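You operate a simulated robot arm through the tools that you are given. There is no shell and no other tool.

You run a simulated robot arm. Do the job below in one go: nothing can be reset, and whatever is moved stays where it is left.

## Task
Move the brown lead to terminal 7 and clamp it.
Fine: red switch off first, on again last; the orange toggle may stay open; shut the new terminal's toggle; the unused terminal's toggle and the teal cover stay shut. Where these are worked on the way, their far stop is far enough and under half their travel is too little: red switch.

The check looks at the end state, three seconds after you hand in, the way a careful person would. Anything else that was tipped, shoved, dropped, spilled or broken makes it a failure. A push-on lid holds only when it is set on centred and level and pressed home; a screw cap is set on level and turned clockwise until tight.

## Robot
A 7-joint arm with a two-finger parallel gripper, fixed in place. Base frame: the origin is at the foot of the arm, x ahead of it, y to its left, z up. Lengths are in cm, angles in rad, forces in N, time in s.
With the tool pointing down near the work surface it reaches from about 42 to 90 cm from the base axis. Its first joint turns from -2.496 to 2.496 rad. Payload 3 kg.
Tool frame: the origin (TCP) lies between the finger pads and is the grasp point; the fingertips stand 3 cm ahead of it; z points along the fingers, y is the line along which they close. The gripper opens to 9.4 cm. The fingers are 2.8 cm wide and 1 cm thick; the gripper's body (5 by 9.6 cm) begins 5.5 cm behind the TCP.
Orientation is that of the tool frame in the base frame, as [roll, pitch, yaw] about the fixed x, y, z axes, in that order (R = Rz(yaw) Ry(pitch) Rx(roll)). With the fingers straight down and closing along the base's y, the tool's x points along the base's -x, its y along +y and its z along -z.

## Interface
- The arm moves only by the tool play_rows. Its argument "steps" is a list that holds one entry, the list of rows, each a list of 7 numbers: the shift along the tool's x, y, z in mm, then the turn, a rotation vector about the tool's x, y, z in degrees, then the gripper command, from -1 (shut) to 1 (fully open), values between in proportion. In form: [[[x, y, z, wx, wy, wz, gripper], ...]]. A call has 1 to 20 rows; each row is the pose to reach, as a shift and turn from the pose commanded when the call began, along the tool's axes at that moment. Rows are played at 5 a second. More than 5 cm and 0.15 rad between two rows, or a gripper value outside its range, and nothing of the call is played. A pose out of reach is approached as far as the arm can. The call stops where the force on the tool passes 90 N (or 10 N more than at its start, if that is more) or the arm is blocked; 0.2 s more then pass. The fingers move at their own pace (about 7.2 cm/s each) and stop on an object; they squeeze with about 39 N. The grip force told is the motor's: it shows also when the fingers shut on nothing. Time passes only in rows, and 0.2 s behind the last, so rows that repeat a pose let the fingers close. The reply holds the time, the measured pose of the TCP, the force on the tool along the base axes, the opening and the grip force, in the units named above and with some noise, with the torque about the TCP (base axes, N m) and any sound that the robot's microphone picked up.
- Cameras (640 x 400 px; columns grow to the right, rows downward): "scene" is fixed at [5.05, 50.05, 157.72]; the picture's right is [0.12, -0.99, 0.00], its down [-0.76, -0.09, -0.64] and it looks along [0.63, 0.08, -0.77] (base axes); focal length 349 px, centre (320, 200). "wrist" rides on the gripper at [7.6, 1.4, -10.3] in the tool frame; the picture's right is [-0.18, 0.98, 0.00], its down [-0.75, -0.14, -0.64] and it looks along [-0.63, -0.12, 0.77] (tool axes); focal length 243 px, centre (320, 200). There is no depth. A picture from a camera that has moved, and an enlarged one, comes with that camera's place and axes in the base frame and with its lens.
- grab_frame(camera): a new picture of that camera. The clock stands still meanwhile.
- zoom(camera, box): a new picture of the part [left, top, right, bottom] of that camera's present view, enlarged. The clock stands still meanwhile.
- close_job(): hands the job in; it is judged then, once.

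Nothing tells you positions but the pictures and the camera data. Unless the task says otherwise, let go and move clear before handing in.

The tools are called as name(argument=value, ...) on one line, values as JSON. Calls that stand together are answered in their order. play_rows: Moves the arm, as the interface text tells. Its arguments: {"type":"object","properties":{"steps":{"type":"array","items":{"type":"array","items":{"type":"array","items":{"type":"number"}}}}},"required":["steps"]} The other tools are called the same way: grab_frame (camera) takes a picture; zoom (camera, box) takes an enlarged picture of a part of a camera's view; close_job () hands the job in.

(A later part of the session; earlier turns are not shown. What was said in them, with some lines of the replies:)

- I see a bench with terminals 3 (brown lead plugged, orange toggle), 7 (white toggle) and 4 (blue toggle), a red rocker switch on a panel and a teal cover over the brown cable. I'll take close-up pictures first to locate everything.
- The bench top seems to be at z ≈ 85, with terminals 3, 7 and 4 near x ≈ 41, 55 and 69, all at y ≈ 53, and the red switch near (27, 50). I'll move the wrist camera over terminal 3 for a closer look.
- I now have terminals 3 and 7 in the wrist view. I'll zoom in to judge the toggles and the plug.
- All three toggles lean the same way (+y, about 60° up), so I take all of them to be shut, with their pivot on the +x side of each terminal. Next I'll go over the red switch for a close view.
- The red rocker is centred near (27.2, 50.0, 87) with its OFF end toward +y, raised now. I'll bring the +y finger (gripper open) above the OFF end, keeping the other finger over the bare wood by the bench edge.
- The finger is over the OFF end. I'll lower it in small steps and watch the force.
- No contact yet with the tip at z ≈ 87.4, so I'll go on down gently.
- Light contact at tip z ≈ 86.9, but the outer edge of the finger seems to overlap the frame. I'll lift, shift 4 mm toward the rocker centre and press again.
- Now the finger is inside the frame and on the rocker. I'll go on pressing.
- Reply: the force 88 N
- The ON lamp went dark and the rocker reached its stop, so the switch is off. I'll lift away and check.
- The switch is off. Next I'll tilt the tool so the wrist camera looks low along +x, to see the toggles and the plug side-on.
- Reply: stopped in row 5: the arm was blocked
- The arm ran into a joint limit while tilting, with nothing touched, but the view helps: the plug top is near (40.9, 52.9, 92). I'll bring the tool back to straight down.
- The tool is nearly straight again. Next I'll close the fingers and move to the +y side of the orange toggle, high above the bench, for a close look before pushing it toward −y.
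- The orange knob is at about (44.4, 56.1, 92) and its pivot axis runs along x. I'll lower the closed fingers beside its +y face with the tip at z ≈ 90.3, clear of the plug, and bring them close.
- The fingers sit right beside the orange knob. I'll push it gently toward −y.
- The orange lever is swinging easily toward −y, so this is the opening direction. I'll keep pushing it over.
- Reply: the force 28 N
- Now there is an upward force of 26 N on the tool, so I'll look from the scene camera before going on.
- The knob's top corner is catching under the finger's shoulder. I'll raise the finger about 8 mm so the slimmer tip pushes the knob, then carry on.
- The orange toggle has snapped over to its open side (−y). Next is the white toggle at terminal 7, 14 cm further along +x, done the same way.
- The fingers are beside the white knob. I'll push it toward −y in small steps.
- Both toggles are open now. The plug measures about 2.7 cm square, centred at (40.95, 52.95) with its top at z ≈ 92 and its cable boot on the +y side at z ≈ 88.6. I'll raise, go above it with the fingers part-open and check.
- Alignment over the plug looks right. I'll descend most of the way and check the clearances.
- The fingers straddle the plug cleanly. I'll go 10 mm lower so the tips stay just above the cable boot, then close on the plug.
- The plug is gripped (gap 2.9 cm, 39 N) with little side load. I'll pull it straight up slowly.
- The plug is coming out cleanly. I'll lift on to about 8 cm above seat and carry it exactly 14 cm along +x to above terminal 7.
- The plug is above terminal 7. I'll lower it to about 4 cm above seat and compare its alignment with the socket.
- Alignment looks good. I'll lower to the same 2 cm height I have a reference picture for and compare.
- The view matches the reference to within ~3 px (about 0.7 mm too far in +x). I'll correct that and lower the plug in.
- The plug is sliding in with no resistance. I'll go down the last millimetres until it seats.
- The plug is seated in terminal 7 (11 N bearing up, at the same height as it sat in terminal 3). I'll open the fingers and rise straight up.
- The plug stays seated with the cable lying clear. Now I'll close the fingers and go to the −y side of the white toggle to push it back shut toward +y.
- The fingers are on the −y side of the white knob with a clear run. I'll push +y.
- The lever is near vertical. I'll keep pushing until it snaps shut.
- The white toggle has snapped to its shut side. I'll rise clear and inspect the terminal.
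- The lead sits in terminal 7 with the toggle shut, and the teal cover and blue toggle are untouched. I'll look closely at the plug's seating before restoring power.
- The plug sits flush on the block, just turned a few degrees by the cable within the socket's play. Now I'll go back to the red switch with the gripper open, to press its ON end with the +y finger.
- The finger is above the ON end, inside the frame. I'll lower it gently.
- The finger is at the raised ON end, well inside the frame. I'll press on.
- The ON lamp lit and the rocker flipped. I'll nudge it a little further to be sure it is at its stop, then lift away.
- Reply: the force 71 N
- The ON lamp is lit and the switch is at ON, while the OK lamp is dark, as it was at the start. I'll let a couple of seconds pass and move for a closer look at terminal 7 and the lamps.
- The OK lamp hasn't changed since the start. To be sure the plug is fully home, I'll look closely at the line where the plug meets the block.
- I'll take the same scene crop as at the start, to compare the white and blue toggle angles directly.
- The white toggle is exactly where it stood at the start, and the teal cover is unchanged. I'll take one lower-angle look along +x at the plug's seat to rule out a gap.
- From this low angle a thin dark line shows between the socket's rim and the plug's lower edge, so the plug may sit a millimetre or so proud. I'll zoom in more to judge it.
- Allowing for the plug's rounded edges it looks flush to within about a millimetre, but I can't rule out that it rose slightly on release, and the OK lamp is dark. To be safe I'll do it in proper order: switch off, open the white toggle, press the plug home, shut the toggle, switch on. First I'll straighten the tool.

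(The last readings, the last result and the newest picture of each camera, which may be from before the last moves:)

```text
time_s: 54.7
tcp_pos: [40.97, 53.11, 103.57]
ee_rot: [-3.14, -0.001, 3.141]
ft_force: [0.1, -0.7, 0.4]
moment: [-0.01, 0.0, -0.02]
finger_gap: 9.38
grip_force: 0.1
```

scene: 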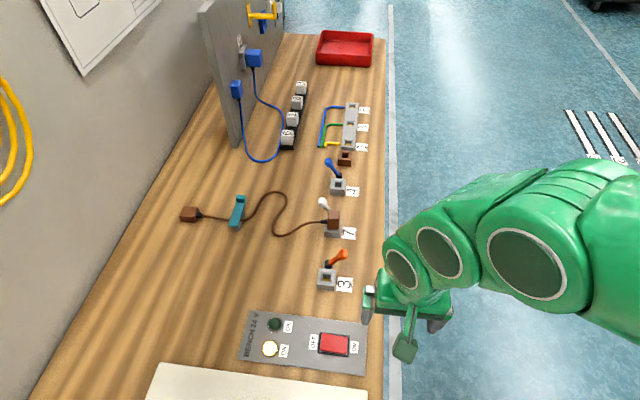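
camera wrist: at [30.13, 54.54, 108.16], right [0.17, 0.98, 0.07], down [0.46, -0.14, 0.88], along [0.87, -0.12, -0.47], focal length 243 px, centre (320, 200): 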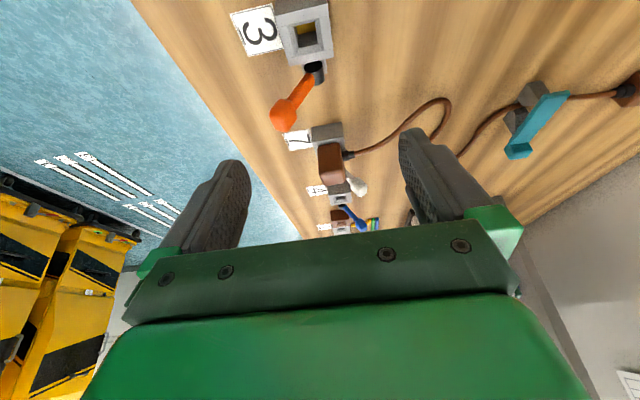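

The tool is straight. Next I'll move back over the OFF end of the red switch.

play_rows(steps=[[[35, -18, 0, 0, 0, 0, 1], [70, -36, 0, 0, 0, 0, 1], [105, -54, 0, 0, 0, 0, 1], [139, -69.5, 0, 0, 0, 0, 1], [139, -69.5, 40, 0, 0, 0, 1], [139, -69.5, 80, 0, 0, 0, 1], [139, -69.5, 118, 0, 0, 0, 1], [139, -69.5, 118, 0, 0, 0, 1]]])

zoom(camera="wrist", box=[280, 60, 640, 220])

```text
time_s: 56.5
tcp_pos: [27.18, 46.2, 91.88]
ee_rot: [-3.141, 0.002, 3.14]
ft_force: [0.4, 0.6, 0.1]
moment: [-0.01, 0.0, -0.01]
finger_gap: 9.39
grip_force: 0.0
```

```text
1.78 times, centred on (460, 140) of wrist
camera zoom: at [19.52, 47.59, 102.16], right [0.18, 0.98, 0.0], down [0.75, -0.14, 0.64], along [0.63, -0.12, -0.77], focal length 431 px, centre (71, 307)
```

zoom: 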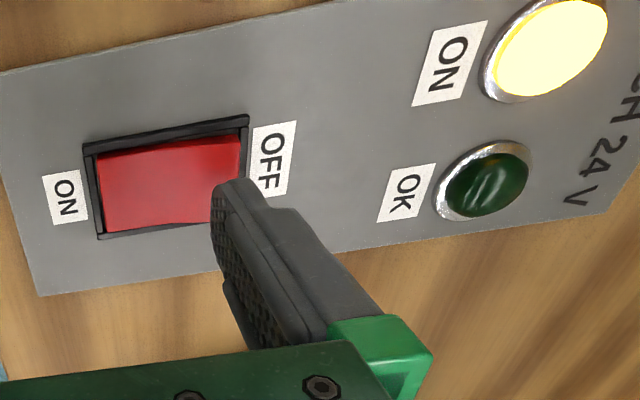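

play_rows(steps=[[[0, 0, 8, 0, 0, 0, 1], [0, 0, 16, 0, 0, 0, 1], [0, 0, 20, 0, 0, 0, 1], [0, 0, 22, 0, 0, 0, 1], [0, 0, 24, 0, 0, 0, 1], [0, 0, 26, 0, 0, 0, 1]]])

zoom(camera="wrist", box=[280, 60, 640, 220])

```text
time_s: 57.9
tcp_pos: [27.13, 46.29, 89.3]
ee_rot: [3.139, 0.002, 3.141]
ft_force: [-5.1, -1.1, 29.0]
moment: [1.27, 0.24, 0.1]
finger_gap: 9.3
grip_force: 0.1
```

```text
1.78 times, centred on (460, 140) of wrist
camera zoom: at [19.47, 47.69, 99.61], right [0.18, 0.98, 0.0], down [0.75, -0.14, 0.64], along [0.63, -0.12, -0.77], focal length 431 px, centre (71, 307)
```

zoom: 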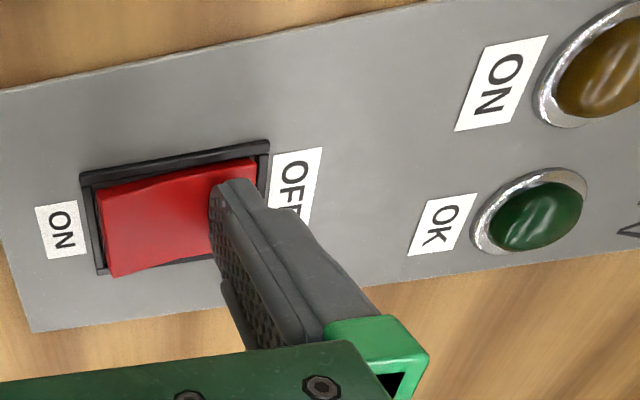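

The switch is off again at its stop. I'll rise and go round to the +y side of the white toggle with closed fingers.

play_rows(steps=[[[0, 0, -40, 0, 0, 0, 1], [0, 0, -80, 0, 0, 0, 1], [0, 0, -125, 0, 0, 0, 1], [-35, 16, -125, 0, 0, 0, 0], [-70, 32, -125, 0, 0, 0, -1], [-105, 48, -125, 0, 0, 0, -1], [-140, 64, -125, 0, 0, 0, -1], [-175, 80, -125, 0, 0, 0, -1], [-210, 96, -125, 0, 0, 0, -1], [-245, 112, -125, 0, 0, 0, -1], [-280, 128, -125, 0, 0, 0, -1], [-319, 140, -125, 0, 0, 0, -1], [-319, 140, -90, 0, 0, 0, -1], [-319, 140, -52, 0, 0, 0, -1], [-319, 130, -52, 0, 0, 0, -1], [-319, 122, -52, 0, 0, 0, -1]]])

zoom(camera="wrist", box=[160, 40, 400, 200])

```text
time_s: 61.3
tcp_pos: [59.02, 58.39, 94.3]
ee_rot: [-3.14, 0.0, 3.14]
ft_force: [-0.1, 0.1, 0.1]
moment: [0.0, 0.02, -0.04]
finger_gap: 0.0
grip_force: 32.6
```

```text
2.50 times, centred on (280, 120) of wrist
camera zoom: at [51.33, 59.79, 104.55], right [0.19, 0.98, 0.0], down [0.75, -0.14, 0.64], along [0.63, -0.12, -0.77], focal length 606 px, centre (420, 400)
```

zoom: 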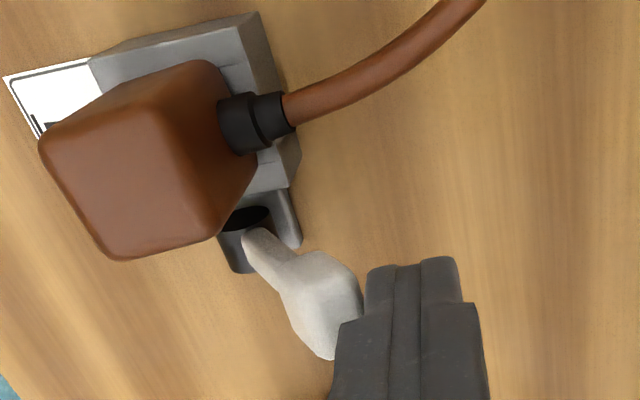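

The fingers are beside the white knob. Before pushing, I'll take a closer look at the boot side of the plug from here.

zoom(camera="wrist", box=[170, 40, 290, 140])

zoom(camera="scene", box=[300, 160, 360, 300])

```text
4.00 times, centred on (230, 90) of wrist
camera zoom: at [51.33, 59.79, 104.55], right [0.19, 0.98, 0.0], down [0.75, -0.14, 0.64], along [0.63, -0.12, -0.77], focal length 970 px, centre (680, 640)
```

zoom: 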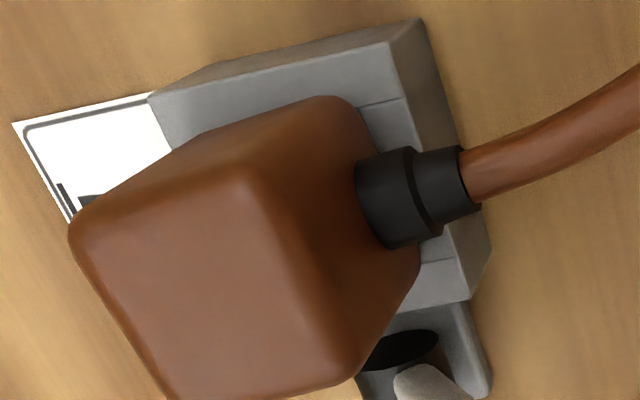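

```text
2.86 times, centred on (330, 230) of scene
camera zoom: at [5.05, 50.05, 157.72], right [0.12, -0.99, 0.0], down [-0.76, -0.09, -0.64], along [0.63, 0.08, -0.77], focal length 998 px, centre (291, 114)
```

zoom: 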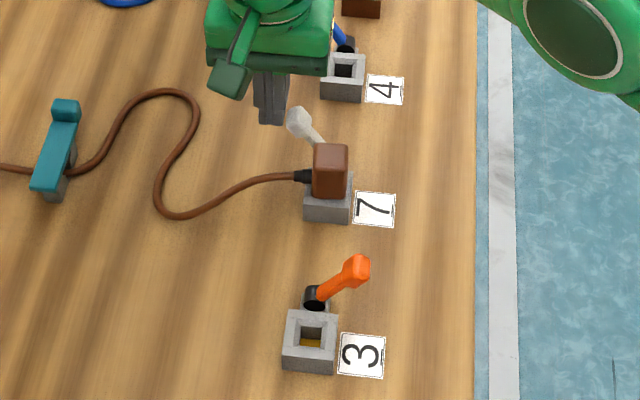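

I see no gap or tilt here. I'll push the white lever open again toward −y.

play_rows(steps=[[[0, -4, 0, 0, 0, 0, -1], [0, -8, 0, 0, 0, 0, -1], [0, -12, 0, 0, 0, 0, -1], [0, -16, 0, 0, 0, 0, -1], [0, -20, 0, 0, 0, 0, -1], [0, -24, -1, 0, 0, 0, -1], [0, -28, -1, 0, 0, 0, -1], [0, -32, -1, 0, 0, 0, -1], [0, -36, -1, 0, 0, 0, -1], [0, -40, -1, 0, 0, 0, -1], [0, -44, -1, 0, 0, 0, -1], [0, -48, -1, 0, 0, 0, -1], [0, -50, -1, 0, 0, 0, -1]]])

zoom(camera="wrist", box=[160, 40, 400, 200])

```text
time_s: 64.1
tcp_pos: [59.2, 53.4, 94.48]
ee_rot: [3.141, 0.001, 3.14]
ft_force: [-0.2, 0.7, 0.0]
moment: [0.04, -0.01, -0.01]
finger_gap: 0.0
grip_force: 32.7
```

```text
2.50 times, centred on (280, 120) of wrist
camera zoom: at [51.41, 54.81, 104.78], right [0.19, 0.98, 0.0], down [0.75, -0.14, 0.64], along [0.63, -0.12, -0.77], focal length 606 px, centre (420, 400)
```

zoom: 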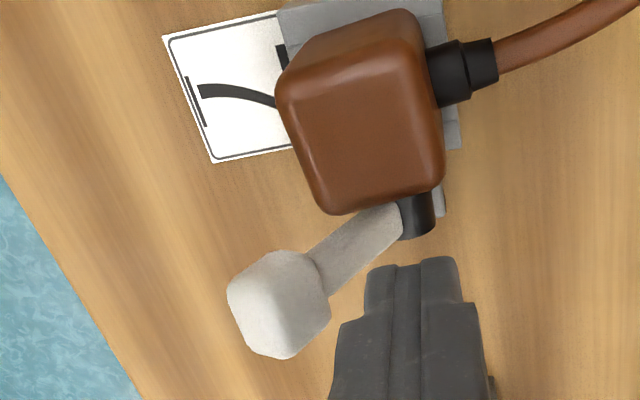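

The white toggle is open. Now I'll go above the plug with closed fingers and press it down gently.

play_rows(steps=[[[0, 0, -30, 0, 0, 0, -1], [0, 0, -60, 0, 0, 0, -1], [20, -2, -60, 0, 0, 0, -1], [41, -4, -60, 0, 0, 0, -1], [41, -4, -35, 0, 0, 0, -1], [41, -4, -20, 0, 0, 0, -1], [41, -4, -14, 0, 0, 0, -1], [41, -4, -12, 0, 0, 0, -1]]])

zoom(camera="wrist", box=[220, 80, 420, 200])

zoom(camera="scene", box=[300, 180, 370, 250])

```text
time_s: 65.9
tcp_pos: [54.91, 52.9, 95.73]
ee_rot: [-3.14, -0.002, 3.141]
ft_force: [0.0, 0.8, 0.2]
moment: [0.02, 0.05, -0.01]
finger_gap: 0.02
grip_force: 33.2
```

```text
3.20 times, centred on (320, 140) of wrist
camera zoom: at [47.26, 54.3, 105.97], right [0.19, 0.98, 0.0], down [0.75, -0.14, 0.64], along [0.63, -0.12, -0.77], focal length 776 px, centre (320, 392)
```

zoom: 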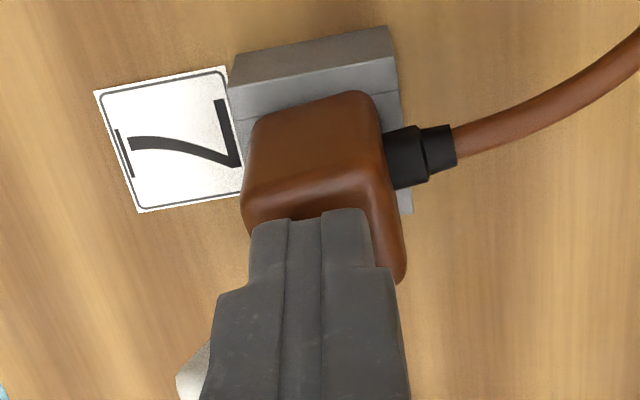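

```text
5.71 times, centred on (335, 215) of scene
camera zoom: at [5.05, 50.05, 157.72], right [0.12, -0.99, 0.0], down [-0.76, -0.09, -0.64], along [0.63, 0.08, -0.77], focal length 1995 px, centre (234, 114)
```

zoom: 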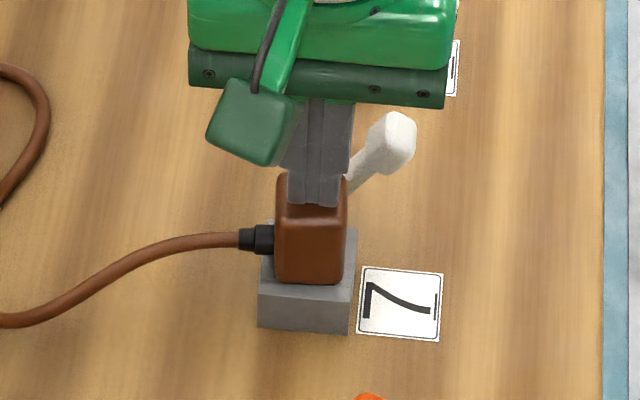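

The fingertips are centred just above the plug. I'll press down in small steps.

play_rows(steps=[[[0, 0, 2, 0, 0, 0, -1], [0, 0, 4, 0, 0, 0, -1], [0, 0, 5, 0, 0, 0, -1]]])

```text
time_s: 66.7
tcp_pos: [54.98, 52.95, 95.35]
ee_rot: [3.141, 0.001, 3.14]
ft_force: [-0.3, 0.7, 0.5]
moment: [0.01, -0.02, 0.01]
finger_gap: 0.02
grip_force: 33.4
```

play_rows(steps=[[[0, 0, 1.5, 0, 0, 0, -1], [0, 0, 3, 0, 0, 0, -1], [0, 0, 4, 0, 0, 0, -1]]])

```text
time_s: 67.5
tcp_pos: [55.02, 52.94, 95.22]
ee_rot: [3.139, 0.005, 3.141]
ft_force: [-16.0, -9.7, 68.5]
moment: [-0.28, 0.84, -0.04]
finger_gap: 0.01
grip_force: 33.2
```

The plug met the fingers at its expected height and took 68 N without sinking further, so it is fully home. I'll lift off and look again.

play_rows(steps=[[[0, 0, -5, 0, 0, 0, -1], [0, 0, -30, 0, 0, 0, -1], [0, 0, -65, 0, 0, 0, -1], [0, -20, -65, 0, 0, 0, -1], [-15, -45, -65, 0, 0, 0, -1], [-39, -75, -65, 0, 0, 0, -1], [-39, -75, -65, 0, 0, 0, -1]]])

zoom(camera="wrist", box=[340, 20, 520, 160])

zoom(camera="scene", box=[318, 205, 348, 241])

```text
time_s: 69.1
tcp_pos: [59.03, 45.58, 101.41]
ee_rot: [3.141, 0.002, 3.142]
ft_force: [1.0, 0.1, 1.2]
moment: [-0.01, 0.0, -0.01]
finger_gap: 0.0
grip_force: 33.2
```

```text
2.86 times, centred on (430, 90) of wrist
camera zoom: at [51.27, 46.97, 111.62], right [0.19, 0.98, 0.0], down [0.75, -0.14, 0.64], along [0.63, -0.12, -0.77], focal length 693 px, centre (6, 514)
```

zoom: 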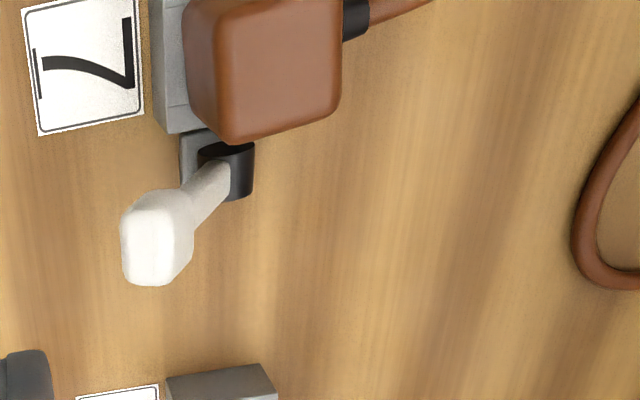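

```text
11.11 times, centred on (333, 223) of scene
camera zoom: at [5.05, 50.05, 157.72], right [0.12, -0.99, 0.0], down [-0.76, -0.09, -0.64], along [0.63, 0.08, -0.77], focal length 3880 px, centre (176, -56)
```

zoom: 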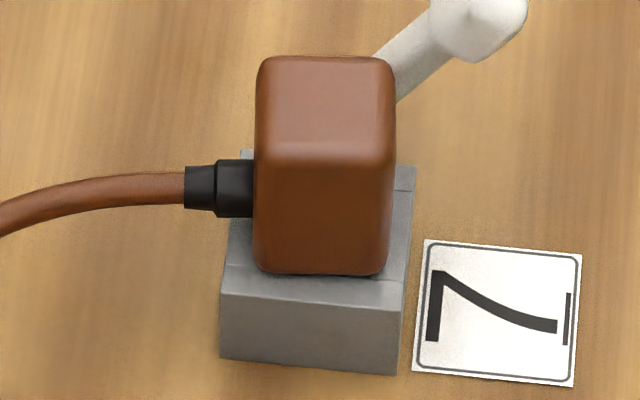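

The plug hadn't moved at all, so it was already home. Now I'll shut the white toggle again with a push toward +y.

play_rows(steps=[[[0, 0, 35, 0, 0, 0, -1], [0, 0, 70, 0, 0, 0, -1], [0, 12, 70, 0, 0, 0, -1], [0, 24, 70, 0, 0, 0, -1], [0, 30, 70, 0, 0, 0, -1], [0, 36, 70, 0, 0, 0, -1], [0, 42, 70, 0, 0, 0, -1], [0, 48, 70, 0, 0, 0, -1], [0, 54, 70, 0, 0, 0, -1], [0, 58, 70, 0, 0, 0, -1], [0, 62, 70, 0, 0, 0, -1], [0, 66, 70, 0, 0, 0, -1], [0, 70, 70, 0, 0, 0, -1], [0, 74, 70, 0, 0, 0, -1]]])

zoom(camera="wrist", box=[220, 40, 460, 200])

```text
time_s: 72.1
tcp_pos: [59.07, 52.87, 94.23]
ee_rot: [-3.14, 0.004, 3.14]
ft_force: [0.4, 0.1, 0.4]
moment: [-0.01, -0.01, 0.0]
finger_gap: 0.03
grip_force: 33.4
```

```text
2.50 times, centred on (340, 120) of wrist
camera zoom: at [51.26, 54.31, 104.59], right [0.19, 0.98, 0.0], down [0.75, -0.14, 0.64], along [0.63, -0.12, -0.77], focal length 606 px, centre (270, 400)
```

zoom: 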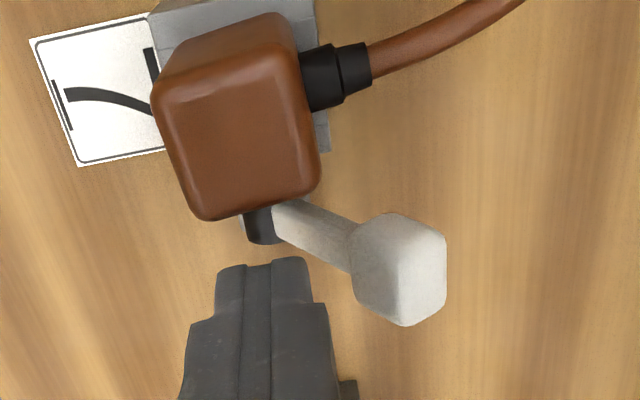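

The white toggle is shut again. I'll go back to the red switch, gripper open, to press its ON end last.

play_rows(steps=[[[0, -2, -35, 0, 0, 0, -1], [0, -4, -75, 0, 0, 0, -1], [35, -14, -75, 0, 0, 0, 0], [70, -24, -75, 0, 0, 0, 1], [105, -34, -75, 0, 0, 0, 1], [140, -44, -75, 0, 0, 0, 1], [175, -54, -75, 0, 0, 0, 1], [210, -64, -75, 0, 0, 0, 1], [245, -74, -75, 0, 0, 0, 1], [280, -86, -75, 0, 0, 0, 1], [319.5, -98, -75, 0, 0, 0, 1], [319.5, -98, -40, 0, 0, 0, 1], [319.5, -98, -10, 0, 0, 0, 1], [319.5, -98, 20, 0, 0, 0, 1], [319.5, -98, 20, 0, 0, 0, 1]]])

zoom(camera="wrist", box=[280, 60, 640, 220])

```text
time_s: 75.3
tcp_pos: [26.89, 42.93, 92.27]
ee_rot: [-3.141, 0.002, 3.141]
ft_force: [-0.7, -0.3, 0.4]
moment: [0.01, 0.01, -0.02]
finger_gap: 9.38
grip_force: 0.0
```

```text
1.78 times, centred on (460, 140) of wrist
camera zoom: at [19.16, 44.44, 102.49], right [0.19, 0.98, 0.0], down [0.75, -0.14, 0.64], along [0.63, -0.12, -0.77], focal length 431 px, centre (71, 307)
```

zoom: 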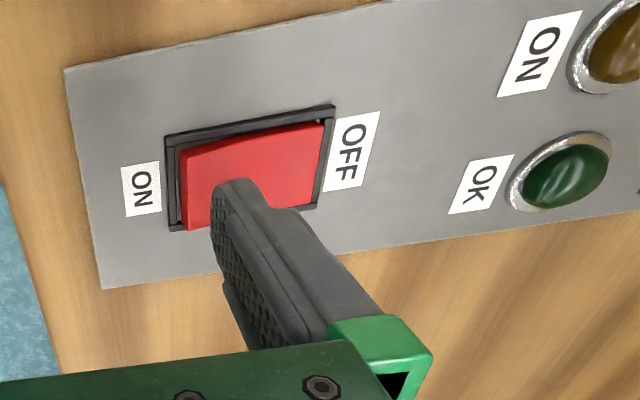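

play_rows(steps=[[[-2, 0, 8, 0, 0, 0, 1], [-2, 0, 16, 0, 0, 0, 1], [-2, 0, 22, 0, 0, 0, 1], [-2, 0, 25, 0, 0, 0, 1], [-2, 0, 27, 0, 0, 0, 1], [-2, 0, 29, 0, 0, 0, 1], [-2, 0, 30.5, 0, 0, 0, 1]]])

zoom(camera="wrist", box=[280, 60, 640, 220])

```text
time_s: 76.9
tcp_pos: [27.14, 43.27, 89.37]
ee_rot: [3.14, 0.001, -3.141]
ft_force: [-2.1, -2.1, 18.4]
moment: [0.99, 0.12, 0.17]
finger_gap: 9.28
grip_force: 0.0
```

```text
1.78 times, centred on (460, 140) of wrist
camera zoom: at [19.42, 44.55, 99.58], right [0.18, 0.98, 0.0], down [0.75, -0.14, 0.64], along [0.63, -0.12, -0.77], focal length 431 px, centre (71, 307)
```

zoom: 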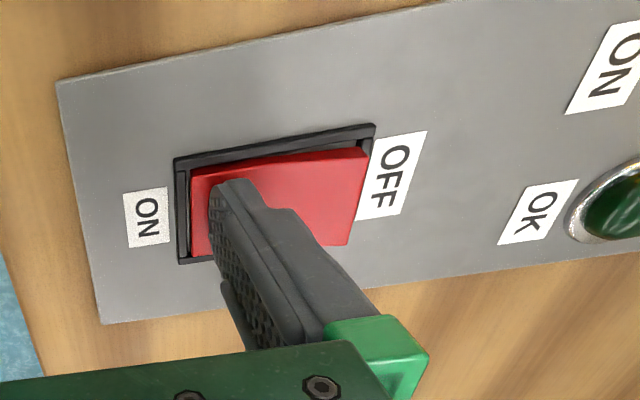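

The rocker is at its ON stop with 18 N on it. I'll lift away, move clear and take a last look at everything.

play_rows(steps=[[[0, 0, -5, 0, 0, 0, 1], [0, 0, -30, 0, 0, 0, 1], [0, 0, -70, 0, 0, 0, 1], [0, 0, -110, 0, 0, 0, 1], [0, -30, -150, 0, 0, 0, 1], [-30, -60, -180, 0, 0, 0, 1], [-30, -60, -180, 0, 0, 0, 1], [-30, -60, -180, 0, 0, 0, 1], [-30, -60, -180, 0, 0, 0, 1]]])

grab_frame(camera="scene")

zoom(camera="scene", box=[230, 290, 390, 390])

zoom(camera="scene", box=[160, 140, 400, 300])

```text
refused: row 6 steps farther than a row can; nothing moved
```

```text
taken
```

scene: 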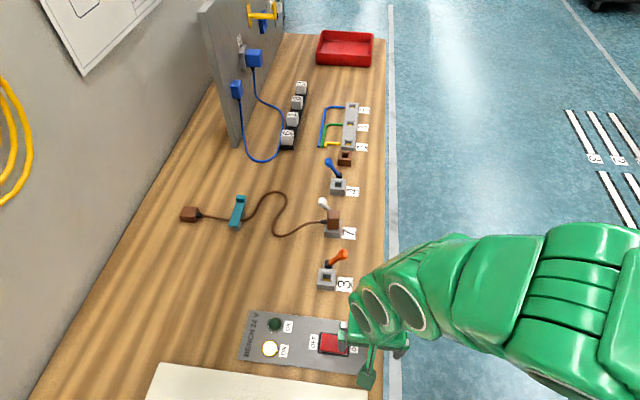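

```text
4.00 times, centred on (310, 340) of scene
camera zoom: at [5.05, 50.05, 157.72], right [0.12, -0.99, 0.0], down [-0.76, -0.09, -0.64], along [0.63, 0.08, -0.77], focal length 1397 px, centre (360, -360)
```

zoom: 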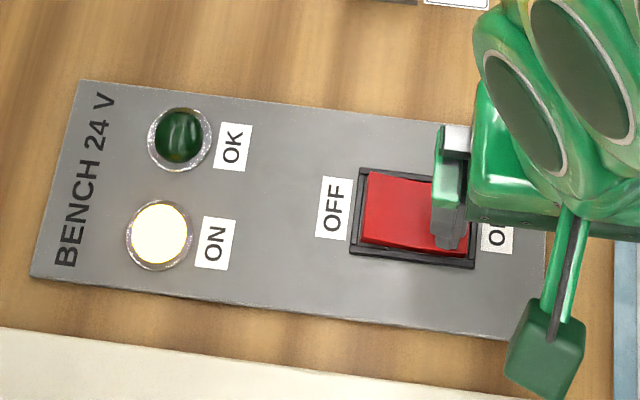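

```text
2.50 times, centred on (280, 220) of scene
camera zoom: at [5.05, 50.05, 157.72], right [0.12, -0.99, 0.0], down [-0.76, -0.09, -0.64], along [0.63, 0.08, -0.77], focal length 873 px, centre (420, 150)
```

zoom: 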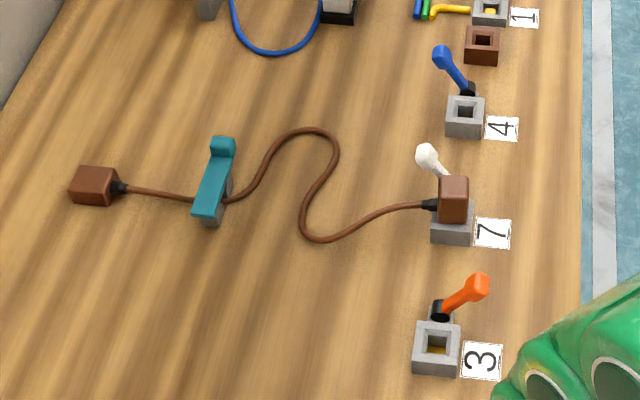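

That call was refused because one row was too long. The ON lamp is lit, the lead is in 7 and the toggles are as wanted. I'll retreat with shorter steps.

play_rows(steps=[[[0, 0, -5, 0, 0, 0, 1], [0, 0, -30, 0, 0, 0, 1], [0, 0, -65, 0, 0, 0, 1], [0, 0, -100, 0, 0, 0, 1], [0, -20, -130, 0, 0, 0, 1], [-10, -40, -155, 0, 0, 0, 1], [-20, -55, -175, 0, 0, 0, 1], [-20, -55, -175, 0, 0, 0, 1], [-20, -55, -175, 0, 0, 0, 1]]])

grab_frame(camera="scene")

zoom(camera="scene", box=[230, 290, 390, 390])

zoom(camera="scene", box=[280, 140, 400, 300])

```text
time_s: 78.9
tcp_pos: [29.03, 37.51, 106.71]
ee_rot: [-3.14, 0.0, 3.139]
ft_force: [-0.4, 0.6, 0.1]
moment: [-0.01, 0.0, 0.0]
finger_gap: 9.38
grip_force: 0.0
```

```text
taken
```

scene: 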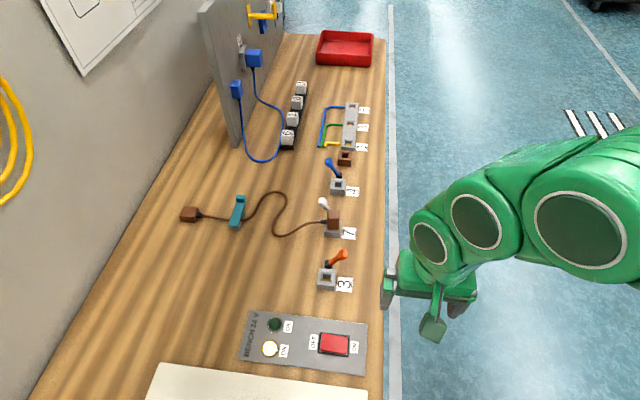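

```text
4.00 times, centred on (310, 340) of scene
camera zoom: at [5.05, 50.05, 157.72], right [0.12, -0.99, 0.0], down [-0.76, -0.09, -0.64], along [0.63, 0.08, -0.77], focal length 1397 px, centre (360, -360)
```

zoom: 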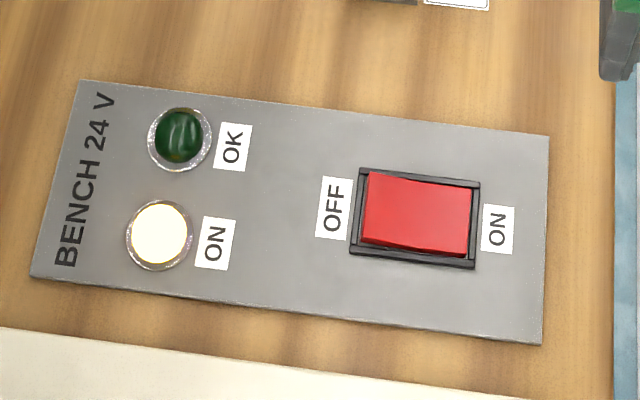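

```text
2.50 times, centred on (340, 220) of scene
camera zoom: at [5.05, 50.05, 157.72], right [0.12, -0.99, 0.0], down [-0.76, -0.09, -0.64], along [0.63, 0.08, -0.77], focal length 873 px, centre (270, 150)
```

zoom: 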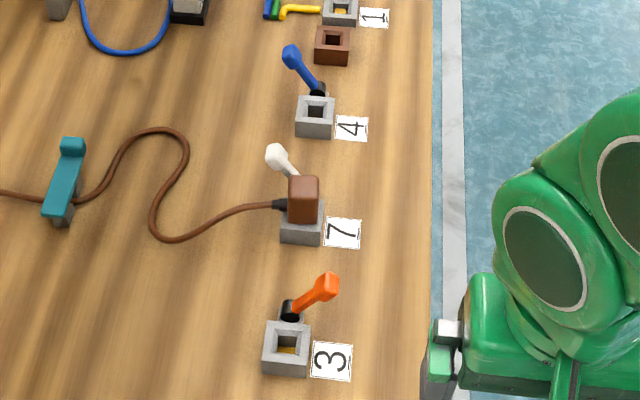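

The brown lead sits home in terminal 7 with its white toggle shut, the blue toggle and teal cover are still shut, and the orange toggle is open, as allowed. The red switch is back on with its lamp lit, the gripper is empty and the arm is clear, so I'm handing in.

close_job()

```text
The job is handed in.
```

The brown lead is now in terminal 7, with the white toggle shut over it. The job is handed in, but I don't have the check's result.

- **Red switch:** it was off before I touched the lead and went back on last. Its ON lamp is lit.
- **Second pass:** after the first switch-on I suspected the plug might be sitting slightly high. I switched off again, opened the white toggle, pressed the plug down, shut the toggle and switched back on. The plug didn't move under about 68 N, so it was already fully in.
- **Other toggles and cover:** the orange toggle at terminal 3 is left open, which you allowed. I did not touch the blue toggle at terminal 4 or the teal cover, and both are still shut.
- **Plug angle:** the cable turns the plug about 4° in its socket. It still sits flat on the terminal.
- **OK lamp:** it is dark, as it was at the start. I don't know what it signals.
- **Arm:** it hit a joint limit once while tilting for a camera view, touching nothing. It is now clear of the bench with the gripper empty.
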